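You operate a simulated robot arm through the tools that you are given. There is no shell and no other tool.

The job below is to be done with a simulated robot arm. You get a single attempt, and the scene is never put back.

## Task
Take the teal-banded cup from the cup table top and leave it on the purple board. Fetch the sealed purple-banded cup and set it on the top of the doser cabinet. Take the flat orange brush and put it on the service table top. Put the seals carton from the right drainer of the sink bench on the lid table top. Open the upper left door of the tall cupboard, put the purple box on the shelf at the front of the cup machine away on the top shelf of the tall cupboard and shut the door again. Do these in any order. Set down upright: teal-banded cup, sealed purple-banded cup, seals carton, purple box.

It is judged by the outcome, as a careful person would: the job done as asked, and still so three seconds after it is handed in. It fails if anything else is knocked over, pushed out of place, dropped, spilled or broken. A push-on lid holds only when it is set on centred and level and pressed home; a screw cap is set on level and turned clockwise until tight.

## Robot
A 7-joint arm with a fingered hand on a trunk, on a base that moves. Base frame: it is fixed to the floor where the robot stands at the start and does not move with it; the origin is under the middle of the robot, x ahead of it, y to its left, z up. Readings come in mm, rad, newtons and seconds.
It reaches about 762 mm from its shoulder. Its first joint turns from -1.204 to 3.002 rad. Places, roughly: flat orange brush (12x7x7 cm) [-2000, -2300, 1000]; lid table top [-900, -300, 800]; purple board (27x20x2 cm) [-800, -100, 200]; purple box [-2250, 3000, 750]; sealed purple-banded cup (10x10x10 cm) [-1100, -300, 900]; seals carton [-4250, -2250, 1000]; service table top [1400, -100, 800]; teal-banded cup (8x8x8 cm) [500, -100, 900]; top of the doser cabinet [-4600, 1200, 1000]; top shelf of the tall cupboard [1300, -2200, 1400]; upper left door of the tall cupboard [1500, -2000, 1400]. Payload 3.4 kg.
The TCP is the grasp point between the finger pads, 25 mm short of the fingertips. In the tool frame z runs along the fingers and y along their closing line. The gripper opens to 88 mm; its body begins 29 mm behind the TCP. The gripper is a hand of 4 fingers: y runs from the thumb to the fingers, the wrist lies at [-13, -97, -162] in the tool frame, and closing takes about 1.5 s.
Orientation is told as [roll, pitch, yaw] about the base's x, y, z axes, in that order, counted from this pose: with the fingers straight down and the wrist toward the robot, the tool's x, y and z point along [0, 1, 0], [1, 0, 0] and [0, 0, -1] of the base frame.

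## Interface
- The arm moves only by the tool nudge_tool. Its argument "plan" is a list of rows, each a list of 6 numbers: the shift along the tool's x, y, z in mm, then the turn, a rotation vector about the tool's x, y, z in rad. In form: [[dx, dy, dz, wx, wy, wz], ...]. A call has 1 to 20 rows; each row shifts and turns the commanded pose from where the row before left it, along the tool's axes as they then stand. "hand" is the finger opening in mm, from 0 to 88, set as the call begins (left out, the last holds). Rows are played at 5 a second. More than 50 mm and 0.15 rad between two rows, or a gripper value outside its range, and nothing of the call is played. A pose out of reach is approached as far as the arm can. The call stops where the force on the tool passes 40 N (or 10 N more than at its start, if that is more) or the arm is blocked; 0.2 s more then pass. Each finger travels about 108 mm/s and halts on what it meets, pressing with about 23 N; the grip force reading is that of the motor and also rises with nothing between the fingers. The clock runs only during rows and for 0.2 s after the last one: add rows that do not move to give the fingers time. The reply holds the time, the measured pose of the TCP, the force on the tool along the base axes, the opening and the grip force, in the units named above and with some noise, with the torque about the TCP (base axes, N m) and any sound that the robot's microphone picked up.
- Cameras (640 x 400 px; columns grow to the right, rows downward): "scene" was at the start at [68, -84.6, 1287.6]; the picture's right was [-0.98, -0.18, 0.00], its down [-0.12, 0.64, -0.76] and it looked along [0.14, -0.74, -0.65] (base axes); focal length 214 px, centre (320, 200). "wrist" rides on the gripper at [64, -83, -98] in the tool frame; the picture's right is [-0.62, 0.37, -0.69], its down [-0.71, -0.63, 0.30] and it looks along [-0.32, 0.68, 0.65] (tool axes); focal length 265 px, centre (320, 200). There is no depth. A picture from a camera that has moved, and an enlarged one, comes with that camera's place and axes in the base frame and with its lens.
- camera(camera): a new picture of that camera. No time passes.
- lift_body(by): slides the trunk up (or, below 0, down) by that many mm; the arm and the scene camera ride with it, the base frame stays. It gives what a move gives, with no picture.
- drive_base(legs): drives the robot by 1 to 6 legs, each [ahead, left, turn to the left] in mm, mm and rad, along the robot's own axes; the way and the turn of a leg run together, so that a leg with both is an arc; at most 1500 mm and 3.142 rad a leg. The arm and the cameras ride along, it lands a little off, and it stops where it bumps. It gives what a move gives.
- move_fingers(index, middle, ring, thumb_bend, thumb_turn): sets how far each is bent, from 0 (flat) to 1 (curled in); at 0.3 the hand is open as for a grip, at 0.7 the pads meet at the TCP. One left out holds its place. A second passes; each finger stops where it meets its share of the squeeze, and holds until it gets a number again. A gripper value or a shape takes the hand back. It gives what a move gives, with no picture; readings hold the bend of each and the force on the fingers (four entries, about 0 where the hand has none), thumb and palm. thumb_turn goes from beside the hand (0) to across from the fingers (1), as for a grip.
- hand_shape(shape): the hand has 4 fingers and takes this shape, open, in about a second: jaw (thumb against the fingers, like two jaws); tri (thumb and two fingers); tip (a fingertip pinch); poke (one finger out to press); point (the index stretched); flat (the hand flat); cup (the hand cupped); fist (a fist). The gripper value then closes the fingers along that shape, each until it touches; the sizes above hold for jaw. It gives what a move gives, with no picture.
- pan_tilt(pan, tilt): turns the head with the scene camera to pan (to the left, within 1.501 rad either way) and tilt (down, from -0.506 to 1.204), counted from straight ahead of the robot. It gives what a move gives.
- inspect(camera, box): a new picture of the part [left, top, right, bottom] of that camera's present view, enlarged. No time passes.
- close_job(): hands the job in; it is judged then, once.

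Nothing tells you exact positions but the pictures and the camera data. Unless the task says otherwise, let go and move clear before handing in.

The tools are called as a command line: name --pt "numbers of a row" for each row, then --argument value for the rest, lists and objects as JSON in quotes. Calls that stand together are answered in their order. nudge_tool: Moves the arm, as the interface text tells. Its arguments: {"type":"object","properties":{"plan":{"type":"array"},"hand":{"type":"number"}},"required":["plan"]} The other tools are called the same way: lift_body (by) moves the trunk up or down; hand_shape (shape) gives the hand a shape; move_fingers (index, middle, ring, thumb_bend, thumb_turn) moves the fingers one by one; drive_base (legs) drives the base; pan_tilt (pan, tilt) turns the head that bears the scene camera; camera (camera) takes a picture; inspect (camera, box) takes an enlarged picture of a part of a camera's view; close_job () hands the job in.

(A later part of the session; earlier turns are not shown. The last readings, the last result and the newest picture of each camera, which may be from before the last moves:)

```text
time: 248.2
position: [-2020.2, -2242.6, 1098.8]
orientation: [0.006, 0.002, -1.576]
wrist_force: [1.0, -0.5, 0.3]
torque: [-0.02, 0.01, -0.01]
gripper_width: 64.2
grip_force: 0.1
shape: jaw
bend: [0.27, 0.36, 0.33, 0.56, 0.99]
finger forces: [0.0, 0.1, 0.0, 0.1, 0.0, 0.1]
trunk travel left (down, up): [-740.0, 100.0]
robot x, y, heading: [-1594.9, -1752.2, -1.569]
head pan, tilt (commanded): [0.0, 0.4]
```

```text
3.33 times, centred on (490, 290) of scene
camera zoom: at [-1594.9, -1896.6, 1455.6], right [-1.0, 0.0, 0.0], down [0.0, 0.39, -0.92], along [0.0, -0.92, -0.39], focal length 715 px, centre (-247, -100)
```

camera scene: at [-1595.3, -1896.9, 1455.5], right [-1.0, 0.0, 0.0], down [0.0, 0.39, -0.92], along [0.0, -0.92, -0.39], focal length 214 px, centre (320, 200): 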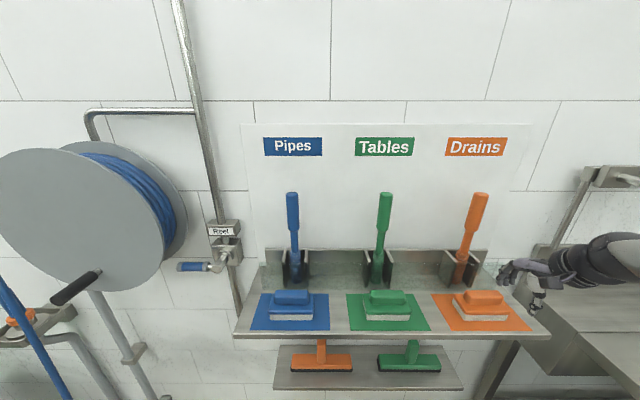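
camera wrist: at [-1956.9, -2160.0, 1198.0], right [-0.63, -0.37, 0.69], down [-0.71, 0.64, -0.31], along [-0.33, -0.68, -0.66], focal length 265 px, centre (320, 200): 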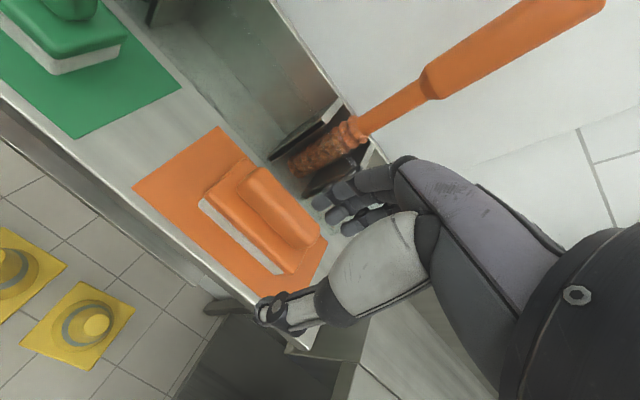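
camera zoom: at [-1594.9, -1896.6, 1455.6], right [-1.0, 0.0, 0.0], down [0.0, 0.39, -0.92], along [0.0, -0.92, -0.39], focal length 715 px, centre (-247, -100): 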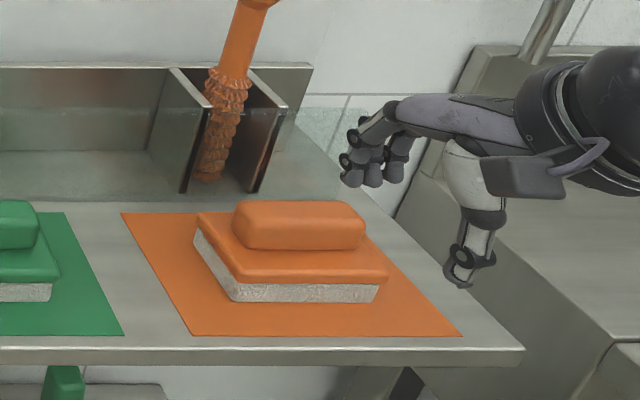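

From close up: plate top z≈986, grip bar y from about -2308 to -2328 and z up to ≈1012, rack front at y≈-2404. I'll move over the bar and come down partway.

nudge_tool --pt "5 35 0 0 0 0" --pt "0 35 0 0 0 0" --pt "0 0 25 0 0 0" --pt "0 0 20 0 0 0" --pt "0 0 0 0 0 0"

inspect --camera "wrist" --box '[160, 130, 460, 370]'

inspect --camera "scene" --box '[420, 230, 560, 350]'

```text
time: 249.4
position: [-2015.4, -2312.9, 1056.7]
orientation: [0.004, 0.002, -1.578]
wrist_force: [0.0, 0.3, -0.1]
torque: [-0.03, -0.02, 0.01]
gripper_width: 64.1
grip_force: 0.1
shape: jaw
bend: [0.27, 0.36, 0.33, 0.56, 0.99]
finger forces: [0.0, 0.1, 0.1, 0.0, 0.0, 0.0]
trunk travel left (down, up): [-740.0, 100.0]
robot x, y, heading: [-1599.9, -1750.3, -1.565]
head pan, tilt (commanded): [0.0, 0.4]
```

```text
1.67 times, centred on (310, 250) of wrist
camera zoom: at [-1951.3, -2229.5, 1155.2], right [-0.63, -0.37, 0.69], down [-0.71, 0.64, -0.31], along [-0.33, -0.68, -0.66], focal length 442 px, centre (337, 117)
```

zoom: 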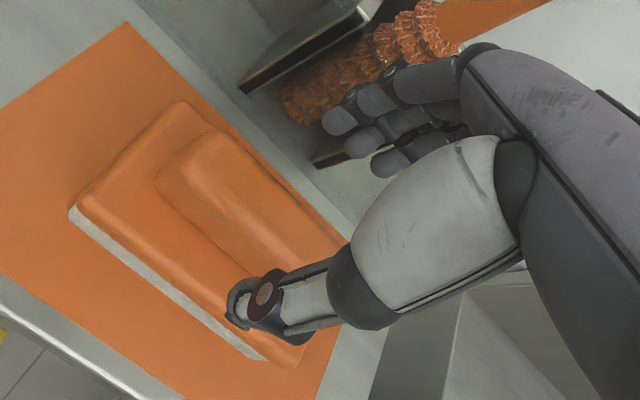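

```text
3.33 times, centred on (490, 290) of scene
camera zoom: at [-1594.8, -1896.3, 1455.6], right [-1.0, 0.0, 0.0], down [0.0, 0.39, -0.92], along [0.0, -0.92, -0.39], focal length 715 px, centre (-247, -100)
```

zoom: 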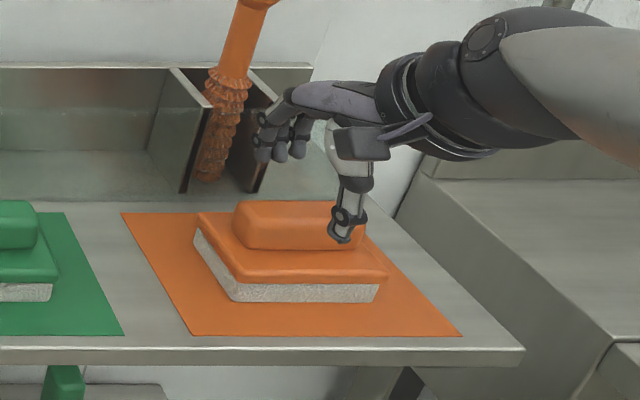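

The thumb tip hangs lower than the fingers when partly closed, so pinching the thin bar is awkward; gripping the whole plate (≈53 mm deep) is better and the rack leaves room. I'll open fully and descend around the brush.

nudge_tool --pt "2 3 0 0 0 0" --pt "0 0 0 0 0 0" --pt "0 0 0 0 0 0" --pt "0 0 20 0 0 0" --pt "0 0 15 0 0 0" --pt "0 0 0 0 0 0" --hand 88

inspect --camera "wrist" --box '[160, 130, 460, 370]'

inspect --camera "scene" --box '[420, 230, 560, 350]'

```text
time: 250.8
position: [-2012.8, -2315.3, 1021.0]
orientation: [0.006, 0.003, -1.578]
wrist_force: [0.4, 0.0, 1.1]
torque: [-0.02, -0.03, 0.01]
gripper_width: 87.7
grip_force: 0.0
shape: jaw
bend: [0.3, 0.3, 0.3, 0.3, 0.98]
finger forces: [0.1, 0.0, 0.1, 0.1, 0.1, 0.1]
trunk travel left (down, up): [-740.0, 100.0]
robot x, y, heading: [-1599.4, -1751.7, -1.572]
head pan, tilt (commanded): [0.0, 0.4]
```

```text
1.67 times, centred on (310, 250) of wrist
camera zoom: at [-1949.4, -2232.1, 1119.0], right [-0.63, -0.36, 0.69], down [-0.71, 0.64, -0.31], along [-0.33, -0.68, -0.66], focal length 442 px, centre (337, 117)
```

zoom: 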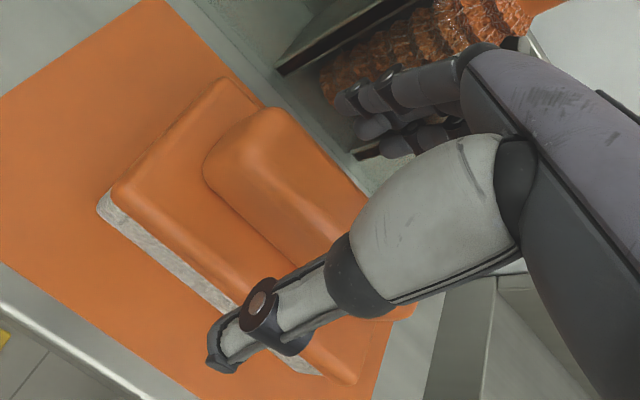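

```text
3.33 times, centred on (490, 290) of scene
camera zoom: at [-1594.8, -1896.5, 1455.6], right [-1.0, 0.0, 0.0], down [0.0, 0.39, -0.92], along [0.0, -0.92, -0.39], focal length 715 px, centre (-247, -100)
```

zoom: 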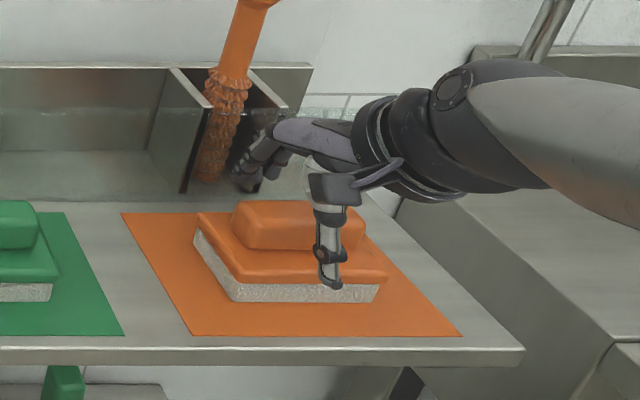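

The thumb is in front of the plate and the fingers behind it. I'll come down another 24 mm.

nudge_tool --pt "0 0 8 0 0 0" --pt "0 0 8 0 0 0" --pt "0 0 8 0 0 0" --pt "0 0 0 0 0 0"

inspect --camera "wrist" --box '[160, 130, 460, 370]'

inspect --camera "scene" --box '[420, 230, 560, 350]'

```text
time: 251.8
position: [-2011.7, -2314.8, 995.0]
orientation: [0.004, 0.002, -1.579]
wrist_force: [0.0, -0.2, 0.2]
torque: [-0.02, -0.02, 0.0]
gripper_width: 87.4
grip_force: 0.0
shape: jaw
bend: [0.3, 0.3, 0.3, 0.3, 0.98]
finger forces: [0.1, 0.1, 0.1, 0.0, 0.0, 0.0]
trunk travel left (down, up): [-740.0, 100.0]
robot x, y, heading: [-1597.3, -1752.6, -1.571]
head pan, tilt (commanded): [0.0, 0.4]
```

```text
1.67 times, centred on (310, 250) of wrist
camera zoom: at [-1948.4, -2231.8, 1094.1], right [-0.63, -0.36, 0.69], down [-0.71, 0.64, -0.31], along [-0.33, -0.68, -0.66], focal length 442 px, centre (337, 117)
```

zoom: 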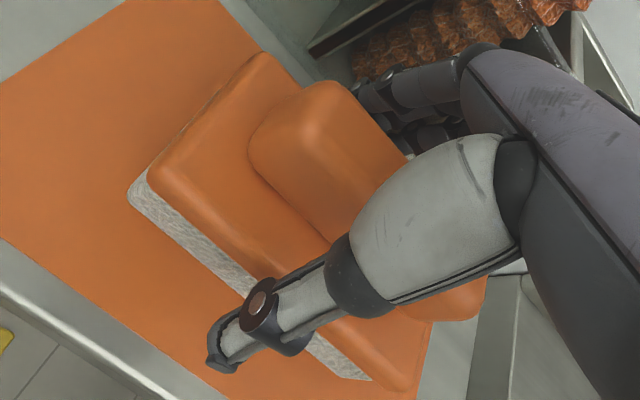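

```text
3.33 times, centred on (490, 290) of scene
camera zoom: at [-1594.8, -1896.5, 1455.6], right [-1.0, 0.0, 0.0], down [0.0, 0.39, -0.92], along [0.0, -0.92, -0.39], focal length 715 px, centre (-247, -100)
```

zoom: 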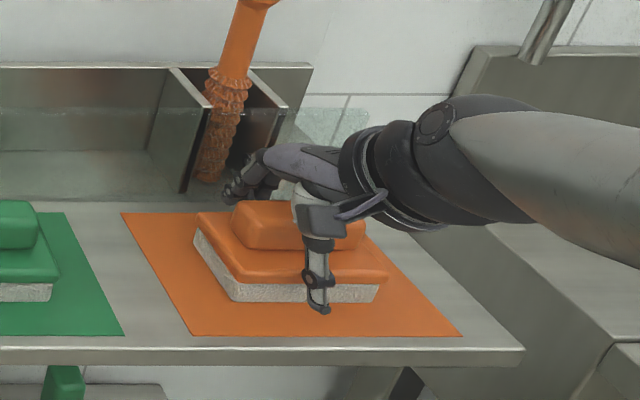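

The hand straddles the brush without contact. I'll close it.

nudge_tool --pt "0 0 0 0 0 0" --pt "0 0 0 0 0 0" --pt "0 0 0 0 0 0" --pt "0 0 0 0 0 0" --pt "0 0 0 0 0 0" --pt "0 0 0 0 0 0" --pt "0 0 0 0 0 0" --hand 10

inspect --camera "wrist" --box '[160, 130, 460, 370]'

inspect --camera "scene" --box '[420, 230, 560, 350]'

```text
time: 253.4
position: [-2012.8, -2315.2, 995.7]
orientation: [0.005, 0.0, -1.577]
wrist_force: [-0.1, 0.1, 0.3]
torque: [-0.02, 0.0, -0.02]
gripper_width: 56.3
grip_force: 23.1
shape: jaw
bend: [0.28, 0.39, 0.36, 0.62, 0.99]
finger forces: [11.9, 6.3, 2.9, 0.0, 20.7, 0.0]
trunk travel left (down, up): [-740.0, 100.0]
robot x, y, heading: [-1597.4, -1755.0, -1.57]
head pan, tilt (commanded): [0.0, 0.4]
```

```text
1.67 times, centred on (310, 250) of wrist
camera zoom: at [-1948.7, -2232.1, 1094.1], right [-0.63, -0.37, 0.69], down [-0.71, 0.64, -0.31], along [-0.33, -0.68, -0.66], focal length 442 px, centre (337, 117)
```

zoom: 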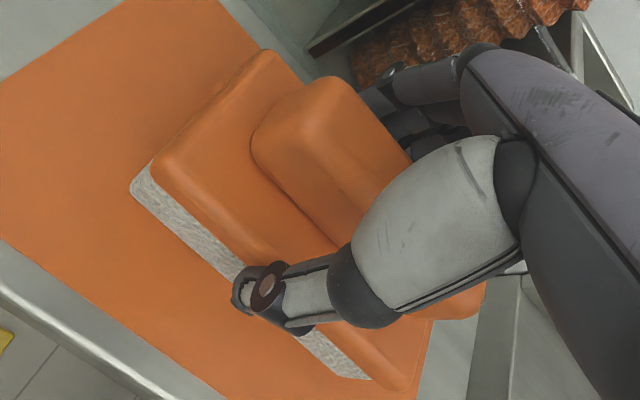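

```text
3.33 times, centred on (490, 290) of scene
camera zoom: at [-1595.1, -1896.9, 1455.5], right [-1.0, 0.0, 0.0], down [0.0, 0.39, -0.92], along [0.0, -0.92, -0.39], focal length 715 px, centre (-247, -100)
```

zoom: 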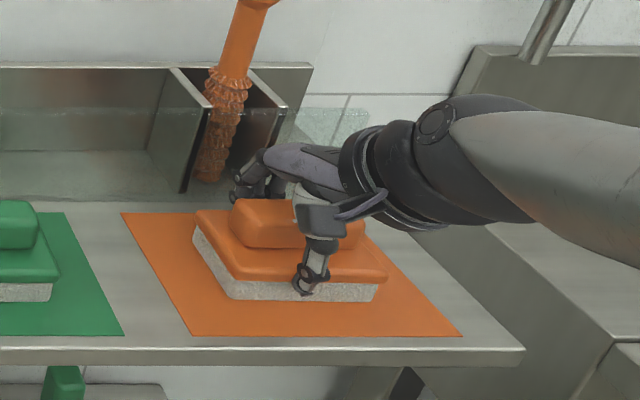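

Gripped at 56 mm with about 21 N opposing. I'll lift straight up.

nudge_tool --pt "0 0 -10 0 0 0" --pt "0 0 -20 0 0 0" --pt "0 0 -30 0 0 0" --pt "0 0 -30 0 0 0" --pt "0 0 0 0 0 0"

camera --camera "wrist"

camera --camera "scene"

```text
time: 254.6
position: [-2012.3, -2316.9, 1087.1]
orientation: [0.006, 0.002, -1.579]
wrist_force: [0.0, 0.4, -2.0]
torque: [0.01, -0.03, 0.01]
gripper_width: 56.4
grip_force: 23.2
shape: jaw
bend: [0.28, 0.39, 0.36, 0.62, 0.99]
finger forces: [11.7, 6.3, 2.8, 0.1, 20.9, 0.0]
trunk travel left (down, up): [-740.0, 100.0]
robot x, y, heading: [-1598.9, -1755.9, -1.573]
head pan, tilt (commanded): [0.0, 0.4]
```

```text
taken
camera wrist: at [-1949.5, -2234.6, 1185.4], right [-0.63, -0.37, 0.69], down [-0.71, 0.64, -0.31], along [-0.33, -0.68, -0.66], focal length 265 px, centre (320, 200)
```

wrist: 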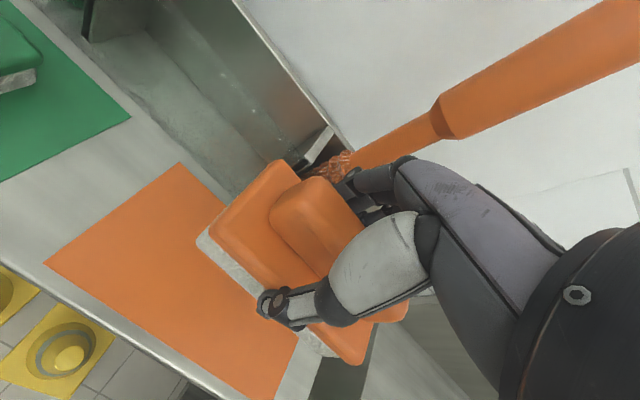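

```text
taken
camera scene: at [-1595.5, -1897.2, 1455.5], right [-1.0, 0.0, 0.0], down [0.0, 0.39, -0.92], along [0.0, -0.92, -0.39], focal length 214 px, centre (320, 200)
```

scene: 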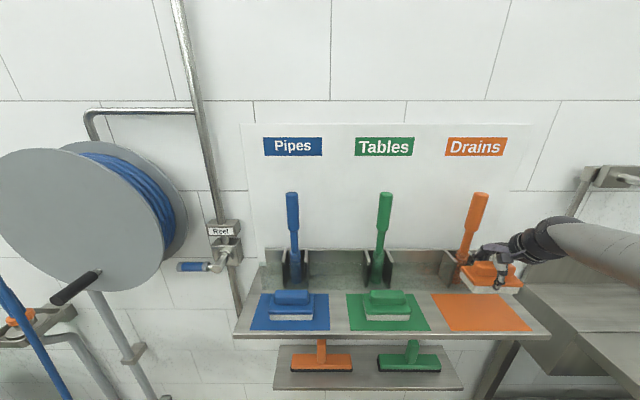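

The brush is lifted clear. I'll retract the arm, back away from the wall and turn to face +x to go toward the service table.

nudge_tool --pt "0 -40 0 0 0 0" --pt "0 -40 0 0 0 0" --pt "0 -40 0 0 0 0" --pt "0 -40 0 0 0 0" --pt "0 0 0 0 0 0"

drive_base --legs '[[-450, 0, 0], [0, 0, 1.571], [1400, 0, 0]]'

pan_tilt --pan 0.5 --tilt 0.35

camera --camera "scene"

camera --camera "wrist"

```text
time: 255.8
position: [-2013.5, -2152.6, 1086.3]
orientation: [0.007, 0.003, -1.577]
wrist_force: [-0.3, 0.1, -1.7]
torque: [0.0, -0.05, 0.03]
gripper_width: 56.3
grip_force: 23.2
shape: jaw
bend: [0.28, 0.39, 0.36, 0.62, 0.99]
finger forces: [12.0, 6.2, 2.9, 0.0, 20.9, 0.0]
trunk travel left (down, up): [-740.0, 100.0]
robot x, y, heading: [-1599.5, -1753.5, -1.567]
head pan, tilt (commanded): [0.0, 0.4]
```

```text
time: 268.9
position: [179.5, -1726.3, 1085.1]
orientation: [0.005, 0.001, -0.009]
wrist_force: [0.0, -0.2, -1.7]
torque: [0.01, -0.04, -0.04]
gripper_width: 55.9
grip_force: 22.7
shape: jaw
bend: [0.28, 0.39, 0.36, 0.62, 0.99]
finger forces: [11.8, 6.2, 2.7, 0.0, 20.7, 0.0]
trunk travel left (down, up): [-740.0, 100.0]
robot x, y, heading: [-219.2, -1310.6, 0.002]
head pan, tilt (commanded): [0.0, 0.4]
```

```text
time: 269.8
position: [180.9, -1726.9, 1085.0]
orientation: [0.005, 0.002, -0.009]
wrist_force: [0.4, 0.0, -2.5]
torque: [0.04, -0.01, 0.01]
gripper_width: 56.3
grip_force: 23.0
shape: jaw
bend: [0.28, 0.39, 0.36, 0.62, 0.99]
finger forces: [11.7, 6.3, 2.8, 0.1, 20.7, 0.0]
trunk travel left (down, up): [-740.0, 100.0]
robot x, y, heading: [-221.2, -1310.6, -0.002]
head pan, tilt (commanded): [0.499, 0.351]
```

```text
taken
camera scene: at [-84.4, -1267.8, 1460.1], right [0.48, -0.88, 0.0], down [-0.3, -0.16, -0.94], along [0.83, 0.45, -0.34], focal length 214 px, centre (320, 200)
```

scene: 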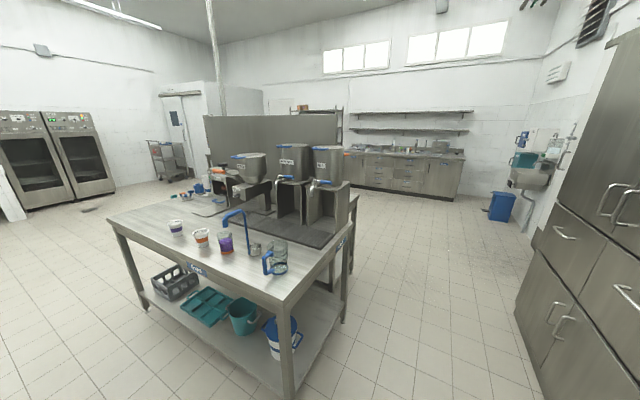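

```text
taken
camera wrist: at [97.0, -1662.1, 1184.0], right [0.36, -0.63, 0.69], down [-0.64, -0.71, -0.31], along [0.68, -0.33, -0.66], focal length 265 px, centre (320, 200)
```

wrist: 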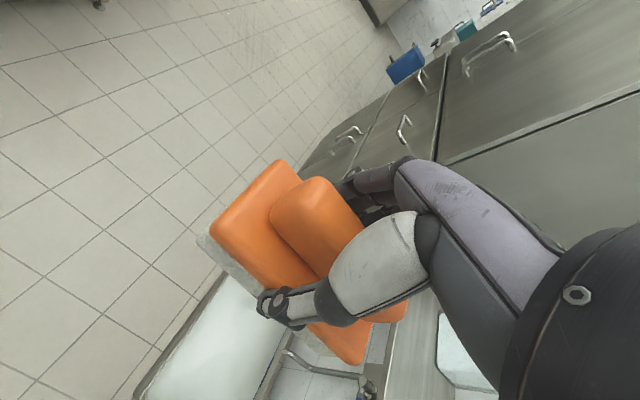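

Behind the cup table's panel another table (the service table) is visible. I'll drive further along the corridor and look left at it.

drive_base --legs '[[1350, 0, 0]]'

pan_tilt --pan 1.4 --tilt 0.45

camera --camera "scene"

```text
time: 276.6
position: [1532.9, -1740.6, 1085.2]
orientation: [0.005, 0.003, -0.024]
wrist_force: [-0.2, -0.2, -2.1]
torque: [0.01, -0.01, 0.03]
gripper_width: 56.0
grip_force: 22.8
shape: jaw
bend: [0.28, 0.39, 0.36, 0.62, 0.99]
finger forces: [11.8, 6.2, 2.7, 0.1, 20.7, 0.1]
trunk travel left (down, up): [-740.0, 100.0]
robot x, y, heading: [1138.0, -1318.8, -0.013]
head pan, tilt (commanded): [0.499, 0.351]
```

```text
time: 277.8
position: [1532.4, -1740.2, 1085.4]
orientation: [0.005, 0.003, -0.021]
wrist_force: [0.2, 0.5, -1.7]
torque: [0.03, 0.02, 0.02]
gripper_width: 56.3
grip_force: 23.3
shape: jaw
bend: [0.28, 0.39, 0.36, 0.62, 0.99]
finger forces: [11.7, 6.3, 2.8, 0.0, 20.6, 0.1]
trunk travel left (down, up): [-740.0, 100.0]
robot x, y, heading: [1138.0, -1317.5, -0.013]
head pan, tilt (commanded): [1.4, 0.45]
```

```text
taken
camera scene: at [1207.7, -1231.2, 1450.9], right [0.98, -0.18, 0.0], down [-0.08, -0.43, -0.9], along [0.16, 0.89, -0.43], focal length 214 px, centre (320, 200)
```

scene: 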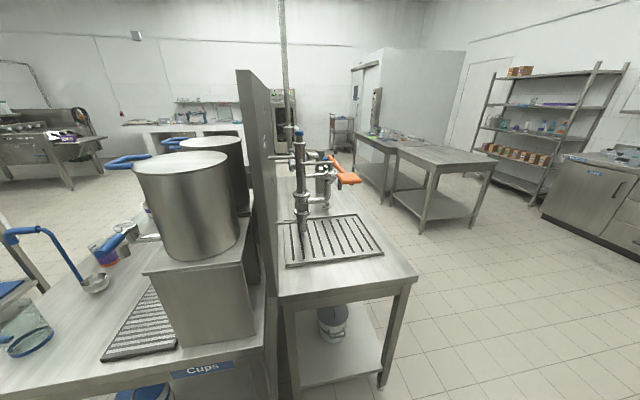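

The service table is at x 1174–1680 with its near end at y≈-720 and a free strip before the grate (y -720..-570). I'll turn to face it and shift so the brush lines up with that strip.

drive_base --legs '[[0, 0, 1.584], [0, 130, 0], [40, 0, 0]]'

pan_tilt --pan -0.5 --tilt 0.6

camera --camera "scene"

camera --camera "wrist"

```text
time: 283.4
position: [1424.2, -880.0, 1085.3]
orientation: [0.006, 0.002, 1.559]
wrist_force: [0.7, 0.4, -1.1]
torque: [0.0, 0.0, 0.0]
gripper_width: 55.9
grip_force: 22.7
shape: jaw
bend: [0.28, 0.39, 0.36, 0.62, 0.99]
finger forces: [11.8, 6.1, 2.8, 0.0, 20.7, 0.1]
trunk travel left (down, up): [-740.0, 100.0]
robot x, y, heading: [1005.9, -1282.4, 1.569]
head pan, tilt (commanded): [1.4, 0.45]
```

```text
time: 285.2
position: [1423.3, -879.9, 1084.1]
orientation: [0.004, 0.001, 1.56]
wrist_force: [0.3, 0.3, -1.9]
torque: [-0.01, 0.03, 0.0]
gripper_width: 55.9
grip_force: 23.1
shape: jaw
bend: [0.28, 0.39, 0.36, 0.62, 0.99]
finger forces: [11.9, 6.1, 2.7, 0.1, 20.8, 0.0]
trunk travel left (down, up): [-740.0, 100.0]
robot x, y, heading: [1009.0, -1279.6, 1.566]
head pan, tilt (commanded): [-0.499, 0.6]
```

```text
taken
camera scene: at [1052.4, -1152.9, 1437.3], right [0.88, -0.48, 0.0], down [-0.27, -0.5, -0.82], along [0.4, 0.72, -0.57], focal length 214 px, centre (320, 200)
```

scene: 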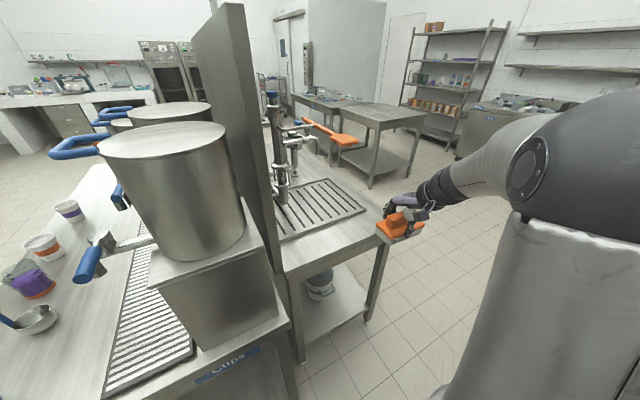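

```text
taken
camera wrist: at [1358.4, -962.2, 1184.0], right [0.63, 0.36, 0.69], down [0.71, -0.64, -0.31], along [0.33, 0.68, -0.66], focal length 265 px, centre (320, 200)
```

wrist: 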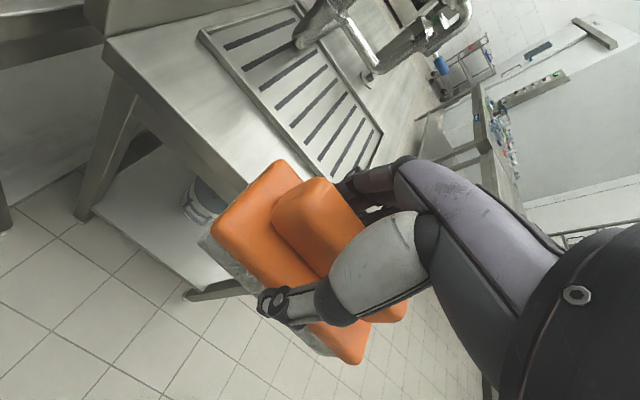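

The strip spans y≈-722..-570. I'll extend the hand forward about 234 mm so the brush is above the strip's middle.

nudge_tool --pt "0 39 0 0 0 0" --pt "0 39 0 0 0 0" --pt "0 39 0 0 0 0" --pt "0 39 0 0 0 0" --pt "0 39 0 0 0 0" --pt "0 39 0 0 0 0" --pt "0 0 0 0 0 0"

camera --camera "wrist"

camera --camera "scene"

```text
time: 286.9
position: [1427.1, -647.2, 1084.0]
orientation: [0.007, 0.004, 1.559]
wrist_force: [-0.3, -0.2, -1.6]
torque: [-0.01, 0.01, 0.0]
gripper_width: 55.8
grip_force: 23.0
shape: jaw
bend: [0.28, 0.39, 0.36, 0.62, 0.99]
finger forces: [11.7, 6.1, 2.8, 0.1, 20.7, 0.0]
trunk travel left (down, up): [-740.0, 100.0]
robot x, y, heading: [1008.4, -1280.2, 1.57]
head pan, tilt (commanded): [-0.499, 0.6]
```

```text
taken
camera wrist: at [1362.3, -729.5, 1182.7], right [0.63, 0.36, 0.69], down [0.71, -0.64, -0.31], along [0.33, 0.68, -0.66], focal length 265 px, centre (320, 200)
```

wrist: 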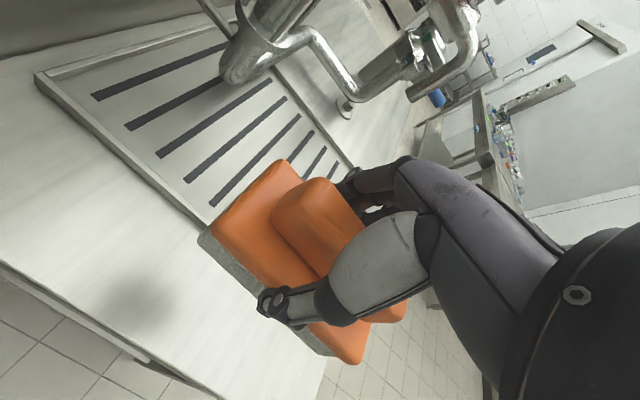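

```text
taken
camera scene: at [1052.2, -1153.8, 1437.4], right [0.88, -0.48, 0.0], down [-0.27, -0.5, -0.83], along [0.4, 0.72, -0.56], focal length 214 px, centre (320, 200)
```

scene: 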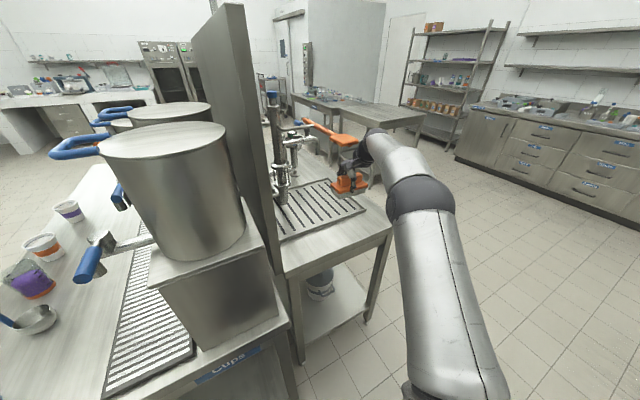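

The brush is over the middle of the free strip. I'll lower the trunk 130 mm, then settle with the arm in small steps.

lift_body --by -130

nudge_tool --pt "0 0 15 0 0 0" --pt "0 0 15 0 0 0" --pt "0 0 10 0 0 0" --pt "0 0 0 0 0 0"

camera --camera "wrist"

inspect --camera "scene" --box '[270, 120, 430, 240]'

```text
time: 288.4
position: [1428.4, -646.2, 953.8]
orientation: [0.006, 0.002, 1.562]
wrist_force: [-0.6, -0.4, -1.3]
torque: [0.01, 0.03, -0.03]
gripper_width: 55.7
grip_force: 23.7
shape: jaw
bend: [0.28, 0.39, 0.36, 0.62, 0.99]
finger forces: [11.9, 6.1, 2.8, 0.1, 20.7, 0.0]
trunk travel left (down, up): [-610.0, 230.0]
robot x, y, heading: [1002.3, -1276.6, 1.571]
head pan, tilt (commanded): [-0.499, 0.6]
```

```text
time: 289.4
position: [1427.5, -646.7, 912.7]
orientation: [0.006, 0.001, 1.56]
wrist_force: [0.2, 0.7, -2.2]
torque: [0.02, -0.01, 0.02]
gripper_width: 55.5
grip_force: 23.5
shape: jaw
bend: [0.28, 0.39, 0.36, 0.62, 0.99]
finger forces: [11.8, 6.1, 2.7, 0.1, 20.7, 0.1]
trunk travel left (down, up): [-610.0, 230.0]
robot x, y, heading: [1007.8, -1281.2, 1.569]
head pan, tilt (commanded): [-0.499, 0.6]
```

```text
taken
camera wrist: at [1362.4, -729.2, 1012.2], right [0.63, 0.36, 0.69], down [0.71, -0.64, -0.31], along [0.33, 0.68, -0.66], focal length 265 px, centre (320, 200)
```

wrist: 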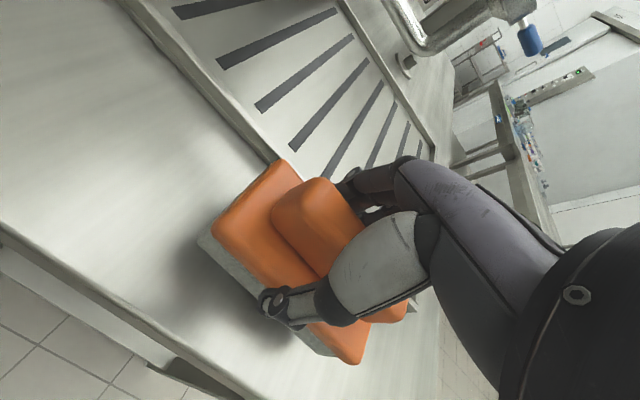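

```text
3.33 times, centred on (350, 180) of scene
camera zoom: at [1052.4, -1152.8, 1307.3], right [0.88, -0.48, 0.0], down [-0.27, -0.5, -0.82], along [0.4, 0.72, -0.57], focal length 715 px, centre (220, 267)
```

zoom: 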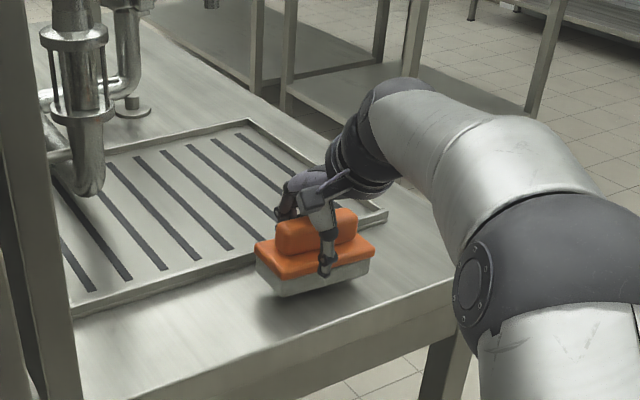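

About 15 mm to go. I'll lower in small steps until contact.

nudge_tool --pt "0 0 4 0 0 0" --pt "0 0 4 0 0 0" --pt "0 0 3 0 0 0" --pt "0 0 0 0 0 0"

nudge_tool --pt "0 0 2.5 0 0 0" --pt "0 0 0 0 0 0"

nudge_tool --pt "0 0 2.5 0 0 0" --pt "0 0 0 0 0 0"

```text
time: 290.4
position: [1427.0, -647.5, 902.4]
orientation: [0.006, 0.002, 1.561]
wrist_force: [-0.1, -0.6, -1.5]
torque: [-0.01, 0.02, 0.01]
gripper_width: 55.8
grip_force: 23.4
shape: jaw
bend: [0.28, 0.39, 0.36, 0.62, 0.99]
finger forces: [11.8, 6.1, 2.8, 0.0, 20.8, 0.0]
trunk travel left (down, up): [-610.0, 230.0]
robot x, y, heading: [1007.2, -1281.5, 1.574]
head pan, tilt (commanded): [-0.499, 0.6]
```

```text
time: 291.0
position: [1426.9, -647.1, 900.7]
orientation: [0.006, 0.004, 1.56]
wrist_force: [0.2, -0.9, -2.6]
torque: [0.02, 0.02, -0.04]
gripper_width: 55.6
grip_force: 23.3
shape: jaw
bend: [0.28, 0.39, 0.36, 0.62, 0.99]
finger forces: [11.8, 6.1, 2.8, 0.1, 20.8, 0.0]
trunk travel left (down, up): [-610.0, 230.0]
robot x, y, heading: [1008.9, -1278.4, 1.565]
head pan, tilt (commanded): [-0.499, 0.6]
```

```text
time: 291.6
position: [1427.3, -647.1, 898.4]
orientation: [0.005, 0.002, 1.56]
wrist_force: [-0.5, 0.1, -1.7]
torque: [-0.03, -0.02, 0.01]
gripper_width: 55.9
grip_force: 22.9
shape: jaw
bend: [0.28, 0.39, 0.36, 0.62, 0.99]
finger forces: [11.8, 6.0, 2.8, 0.0, 20.8, 0.0]
trunk travel left (down, up): [-610.0, 230.0]
robot x, y, heading: [1003.6, -1276.9, 1.569]
head pan, tilt (commanded): [-0.499, 0.6]
```

nudge_tool --pt "0 0 2.5 0 0 0" --pt "0 0 0 0 0 0"

inspect --camera "scene" --box '[300, 150, 390, 210]'

nudge_tool --pt "0 0 2.5 0 0 0" --pt "0 0 0 0 0 0"

```text
time: 292.2
position: [1427.1, -646.2, 895.9]
orientation: [0.005, 0.0, 1.561]
wrist_force: [-0.5, 0.3, -0.8]
torque: [0.02, -0.04, 0.02]
gripper_width: 55.7
grip_force: 23.2
shape: jaw
bend: [0.28, 0.39, 0.36, 0.62, 0.99]
finger forces: [11.6, 6.3, 3.0, 0.0, 20.9, 0.0]
trunk travel left (down, up): [-610.0, 230.0]
robot x, y, heading: [1008.6, -1277.4, 1.568]
head pan, tilt (commanded): [-0.499, 0.6]
```

```text
6.67 times, centred on (345, 180) of scene
camera zoom: at [1052.4, -1152.8, 1307.3], right [0.88, -0.48, 0.0], down [-0.27, -0.5, -0.82], along [0.4, 0.72, -0.57], focal length 1430 px, centre (153, 333)
```

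zoom: 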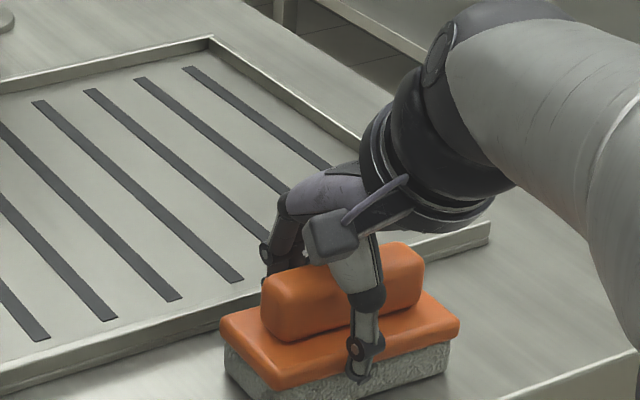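

```text
time: 292.8
position: [1428.0, -645.5, 894.7]
orientation: [0.005, -0.001, 1.559]
wrist_force: [1.3, 1.1, 5.9]
torque: [0.04, -0.06, -0.02]
gripper_width: 55.7
grip_force: 23.2
shape: jaw
bend: [0.28, 0.39, 0.36, 0.62, 0.99]
finger forces: [12.2, 6.7, 3.4, 0.0, 21.1, 0.0]
trunk travel left (down, up): [-610.0, 230.0]
robot x, y, heading: [1007.9, -1276.9, 1.567]
head pan, tilt (commanded): [-0.499, 0.6]
```

Contact at +6 N: the brush rests on the table. I'll open the hand and rise.

nudge_tool --pt "0 0 -1 0 0 0" --pt "0 0 0 0 0 0" --pt "0 0 0 0 0 0" --pt "0 0 0 0 0 0" --pt "0 0 0 0 0 0" --hand 88

inspect --camera "wrist" --box '[160, 130, 460, 370]'

nudge_tool --pt "0 0 -10 0 0 0" --pt "0 0 -20 0 0 0" --pt "0 0 -30 0 0 0" --pt "0 0 -40 0 0 0" --pt "0 0 0 0 0 0"

camera --camera "wrist"

camera --camera "scene"

```text
time: 294.0
position: [1428.1, -646.7, 895.6]
orientation: [0.006, 0.001, 1.56]
wrist_force: [-0.3, -0.8, 0.0]
torque: [0.0, -0.01, -0.02]
gripper_width: 87.7
grip_force: 0.1
shape: jaw
bend: [0.3, 0.3, 0.3, 0.3, 0.98]
finger forces: [0.1, 0.0, 0.1, 0.0, 0.0, 0.0]
trunk travel left (down, up): [-610.0, 230.0]
robot x, y, heading: [1006.7, -1279.2, 1.567]
head pan, tilt (commanded): [-0.499, 0.6]
```

```text
1.67 times, centred on (310, 250) of wrist
camera zoom: at [1362.0, -729.2, 993.2], right [0.63, 0.36, 0.69], down [0.71, -0.64, -0.31], along [0.33, 0.68, -0.66], focal length 442 px, centre (337, 117)
```

zoom: 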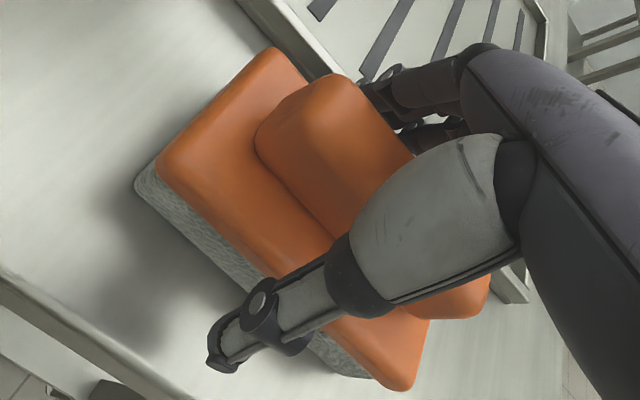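

```text
time: 295.2
position: [1428.2, -646.8, 991.5]
orientation: [0.006, -0.001, 1.56]
wrist_force: [0.1, 0.8, -0.3]
torque: [0.05, 0.04, 0.03]
gripper_width: 87.8
grip_force: 0.1
shape: jaw
bend: [0.3, 0.3, 0.3, 0.3, 0.98]
finger forces: [0.1, 0.0, 0.1, 0.0, 0.1, 0.0]
trunk travel left (down, up): [-610.0, 230.0]
robot x, y, heading: [1006.0, -1279.4, 1.569]
head pan, tilt (commanded): [-0.499, 0.6]
```

```text
taken
camera wrist: at [1363.1, -728.2, 1090.7], right [0.63, 0.36, 0.69], down [0.71, -0.64, -0.31], along [0.33, 0.68, -0.66], focal length 265 px, centre (320, 200)
```

wrist: 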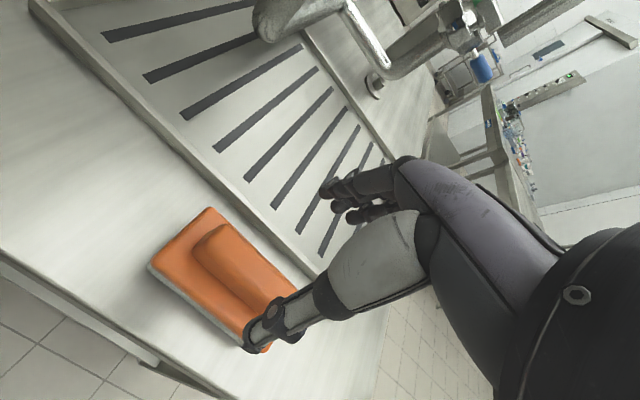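

```text
taken
camera scene: at [1052.5, -1153.0, 1307.3], right [0.88, -0.48, 0.0], down [-0.27, -0.5, -0.82], along [0.4, 0.72, -0.57], focal length 214 px, centre (320, 200)
```

scene: 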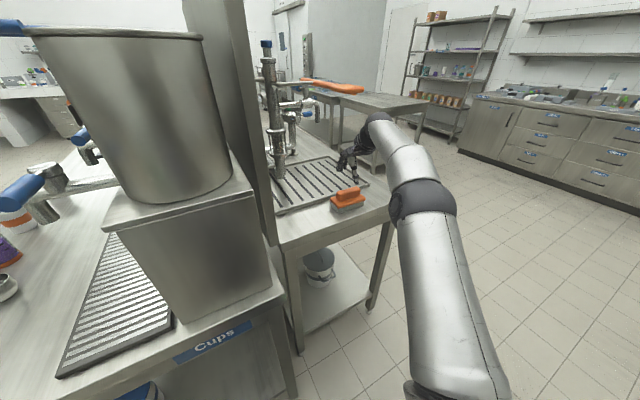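

The flat orange brush lies on the service table. Since the tall cupboard is close by and my hand is free, I'll open its upper left door next. First I'll retract and turn to look at the cupboard.

nudge_tool --pt "0 -40 -20 0 0 0" --pt "0 -40 -20 0 0 0" --pt "0 -40 -20 0 0 0" --pt "0 -40 -20 0 0 0" --pt "0 -40 -20 0 0 0" --pt "0 -40 0 0 0 0" --pt "0 0 0 0 0 0"

drive_base --legs '[[-80, 0, 0], [0, 0, -3.14]]'

pan_tilt --pan 0.4 --tilt 0.1

camera --camera "scene"

```text
time: 296.8
position: [1423.5, -886.4, 1095.6]
orientation: [0.007, 0.001, 1.561]
wrist_force: [0.6, 0.2, -0.3]
torque: [0.03, -0.01, 0.01]
gripper_width: 87.7
grip_force: 0.0
shape: jaw
bend: [0.3, 0.3, 0.3, 0.3, 0.98]
finger forces: [0.0, 0.0, 0.0, 0.1, 0.0, 0.0]
trunk travel left (down, up): [-610.0, 230.0]
robot x, y, heading: [1010.7, -1278.9, 1.571]
head pan, tilt (commanded): [-0.499, 0.6]
```

```text
time: 305.2
position: [599.1, -1758.9, 1095.0]
orientation: [0.005, 0.003, -1.562]
wrist_force: [-0.1, 0.2, 0.2]
torque: [-0.03, 0.03, -0.01]
gripper_width: 87.8
grip_force: 0.0
shape: jaw
bend: [0.3, 0.3, 0.3, 0.3, 0.98]
finger forces: [0.0, 0.0, 0.1, 0.1, 0.0, 0.0]
trunk travel left (down, up): [-610.0, 230.0]
robot x, y, heading: [1007.7, -1360.2, -1.552]
head pan, tilt (commanded): [-0.499, 0.6]
```

```text
time: 306.4
position: [597.8, -1758.9, 1094.6]
orientation: [0.006, 0.001, -1.564]
wrist_force: [-0.2, 0.1, -0.3]
torque: [0.0, 0.01, -0.07]
gripper_width: 87.7
grip_force: 0.1
shape: jaw
bend: [0.3, 0.3, 0.3, 0.3, 0.98]
finger forces: [0.1, 0.0, 0.0, 0.0, 0.1, 0.1]
trunk travel left (down, up): [-610.0, 230.0]
robot x, y, heading: [1008.7, -1355.5, -1.55]
head pan, tilt (commanded): [0.4, 0.099]
```

```text
taken
camera scene: at [1047.6, -1494.6, 1353.5], right [-0.91, -0.4, 0.0], down [-0.04, 0.09, -0.99], along [0.4, -0.91, -0.1], focal length 214 px, centre (320, 200)
```

scene: 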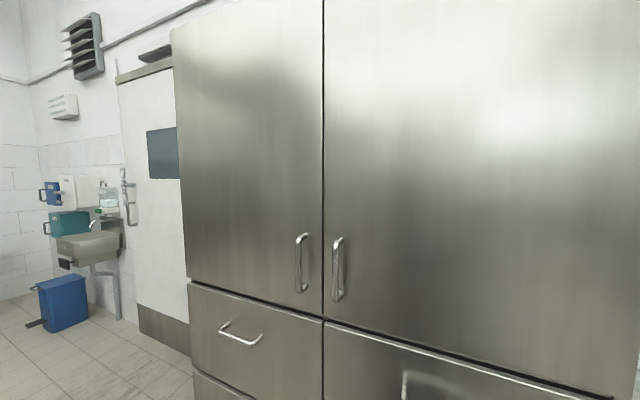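

The upper left door (left in view) has a vertical bar handle near the centre seam, at roughly x≈1300, z≈1066–1214. I'll zoom in on the handle, then move in front of it and triangulate.

inspect --camera "scene" --box '[260, 210, 380, 330]'

drive_base --legs '[[0, 700, 0]]'

pan_tilt --pan -0.5 --tilt 0.1

camera --camera "scene"

camera --camera "wrist"

```text
3.33 times, centred on (320, 270) of scene
camera zoom: at [1047.6, -1494.6, 1353.5], right [-0.91, -0.4, 0.0], down [-0.04, 0.09, -0.99], along [0.4, -0.91, -0.1], focal length 715 px, centre (320, -33)
```

zoom: 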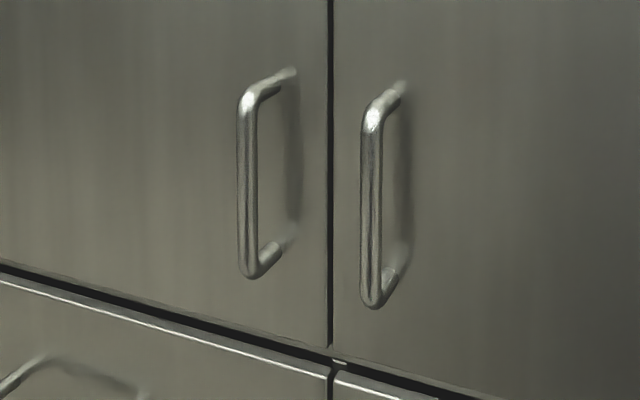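

```text
time: 310.2
position: [1284.4, -1747.7, 1095.6]
orientation: [0.007, 0.002, -1.562]
wrist_force: [-0.1, 0.7, 0.3]
torque: [0.01, -0.02, 0.0]
gripper_width: 87.5
grip_force: 0.1
shape: jaw
bend: [0.3, 0.3, 0.3, 0.3, 0.98]
finger forces: [0.1, 0.1, 0.0, 0.0, 0.0, 0.1]
trunk travel left (down, up): [-610.0, 230.0]
robot x, y, heading: [1690.1, -1346.7, -1.558]
head pan, tilt (commanded): [0.4, 0.099]
```

```text
time: 311.4
position: [1285.1, -1746.8, 1095.9]
orientation: [0.005, 0.0, -1.563]
wrist_force: [0.7, 0.3, -0.4]
torque: [0.02, 0.01, -0.01]
gripper_width: 88.0
grip_force: 0.1
shape: jaw
bend: [0.3, 0.3, 0.3, 0.3, 0.98]
finger forces: [0.0, 0.1, 0.1, 0.0, 0.1, 0.1]
trunk travel left (down, up): [-610.0, 230.0]
robot x, y, heading: [1694.1, -1346.7, -1.547]
head pan, tilt (commanded): [-0.499, 0.099]
```

```text
taken
camera scene: at [1654.1, -1479.5, 1353.5], right [-0.89, 0.46, 0.0], down [0.05, 0.09, -1.0], along [-0.46, -0.88, -0.1], focal length 214 px, centre (320, 200)
```

scene: 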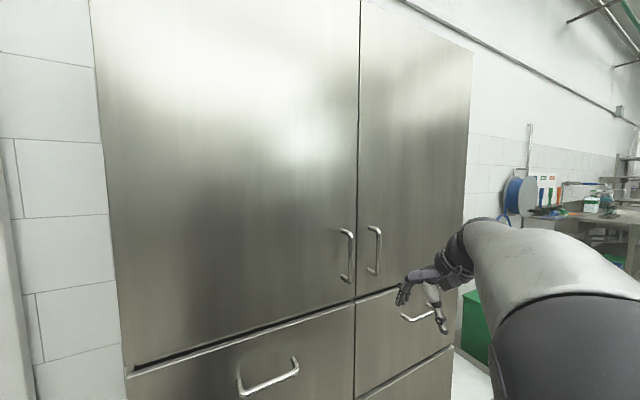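

```text
taken
camera wrist: at [1346.8, -1663.5, 1194.2], right [-0.62, -0.38, 0.69], down [-0.72, 0.62, -0.31], along [-0.31, -0.69, -0.66], focal length 265 px, centre (320, 200)
```

wrist: 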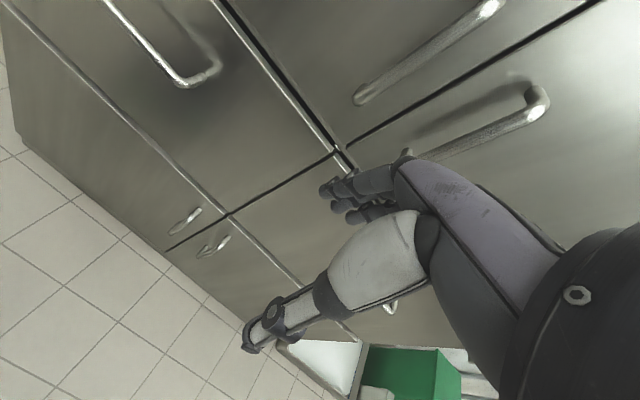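

I'll zoom in on the handles from this second viewpoint.

inspect --camera "scene" --box '[300, 200, 460, 330]'

```text
3.08 times, centred on (380, 265) of scene
camera zoom: at [1654.1, -1479.5, 1353.5], right [-0.89, 0.46, 0.0], down [0.05, 0.09, -1.0], along [-0.46, -0.88, -0.1], focal length 660 px, centre (135, 0)
```

zoom: 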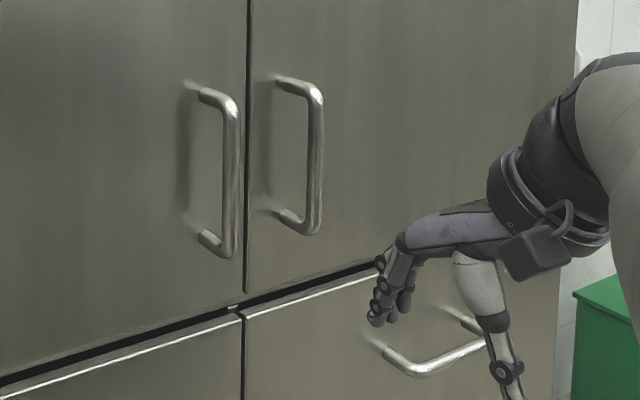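

The handle bar is at about [1312, -1953], z≈1065–1200; the door front is y≈-1991, seam x≈1260, hinge x≈1810. I'll shift the base a little and turn the hand to point forward, closing horizontally.

drive_base --legs '[[30, 50, 0]]'

nudge_tool --pt "0 0 0 0 0 0.131" --pt "0 0 0 0 0 0.131" --pt "0 0 0 0 0 0.131" --pt "0 0 0 0 0 0.131" --pt "0 0 0 0 0 0.131" --pt "0 0 0 0 0 0.131" --pt "0 0 0 0 0 0.131" --pt "0 0 0 0 0 0.131" --pt "0 0 0 0 0 0.131" --pt "0 0 0 0 0 0.131" --pt "0 0 0 0 0 0.131" --pt "0 0 0 0 0 0.13" --pt "0 0 0 0 0 0"

nudge_tool --pt "0 0 0 0 0.131 0" --pt "0 0 0 0 0.131 0" --pt "0 0 0 0 0.131 0" --pt "0 0 0 0 0.131 0" --pt "0 0 0 0 0.131 0" --pt "0 0 0 0 0.131 0" --pt "0 0 0 0 0.131 0" --pt "0 0 0 0 0.131 0" --pt "0 0 0 0 0.131 0" --pt "0 0 0 0 0.131 0" --pt "0 0 0 0 0.131 0" --pt "0 0 0 0 0.13 0" --pt "0 0 0 0 0 0"

camera --camera "wrist"

camera --camera "scene"

```text
time: 312.3
position: [1335.5, -1777.2, 1095.8]
orientation: [0.005, 0.003, -1.561]
wrist_force: [0.4, -0.2, 0.8]
torque: [0.02, -0.02, 0.01]
gripper_width: 87.6
grip_force: 0.0
shape: jaw
bend: [0.3, 0.3, 0.3, 0.3, 0.98]
finger forces: [0.1, 0.1, 0.1, 0.0, 0.0, 0.0]
trunk travel left (down, up): [-610.0, 230.0]
robot x, y, heading: [1745.6, -1374.5, -1.551]
head pan, tilt (commanded): [-0.499, 0.099]
```

```text
time: 315.1
position: [1333.0, -1776.2, 1094.7]
orientation: [-0.002, 0.008, -3.134]
wrist_force: [-0.4, 0.1, -1.0]
torque: [-0.04, -0.03, -0.01]
gripper_width: 88.1
grip_force: 0.0
shape: jaw
bend: [0.3, 0.3, 0.3, 0.3, 0.98]
finger forces: [0.1, 0.1, 0.0, 0.0, 0.1, 0.0]
trunk travel left (down, up): [-610.0, 230.0]
robot x, y, heading: [1747.1, -1376.0, -1.552]
head pan, tilt (commanded): [-0.499, 0.099]
```

```text
time: 317.9
position: [1326.1, -1778.8, 1093.2]
orientation: [1.573, 0.007, -3.138]
wrist_force: [-0.2, -0.1, -0.2]
torque: [0.0, 0.0, 0.02]
gripper_width: 87.9
grip_force: 0.1
shape: jaw
bend: [0.3, 0.3, 0.3, 0.3, 0.98]
finger forces: [0.1, 0.1, 0.1, 0.0, 0.1, 0.0]
out of reach, approached as far as the arm can: row 6, 8
trunk travel left (down, up): [-610.0, 230.0]
robot x, y, heading: [1744.5, -1377.0, -1.552]
head pan, tilt (commanded): [-0.499, 0.099]
```

```text
taken
camera wrist: at [1407.7, -1680.3, 1157.6], right [-0.37, 0.69, -0.62], down [0.64, -0.3, -0.71], along [-0.68, -0.66, -0.33], focal length 265 px, centre (320, 200)
```

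wrist: 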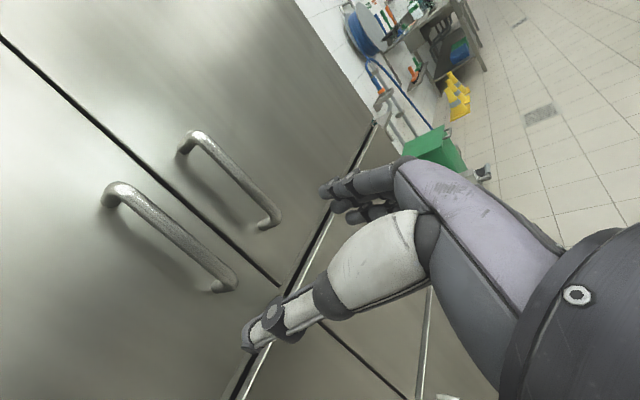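

```text
taken
camera scene: at [1704.3, -1508.5, 1353.5], right [-0.89, 0.46, 0.0], down [0.05, 0.09, -1.0], along [-0.46, -0.88, -0.1], focal length 214 px, centre (320, 200)
```

scene: 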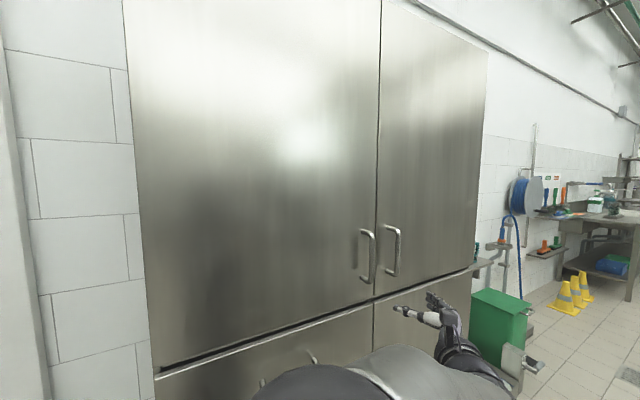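

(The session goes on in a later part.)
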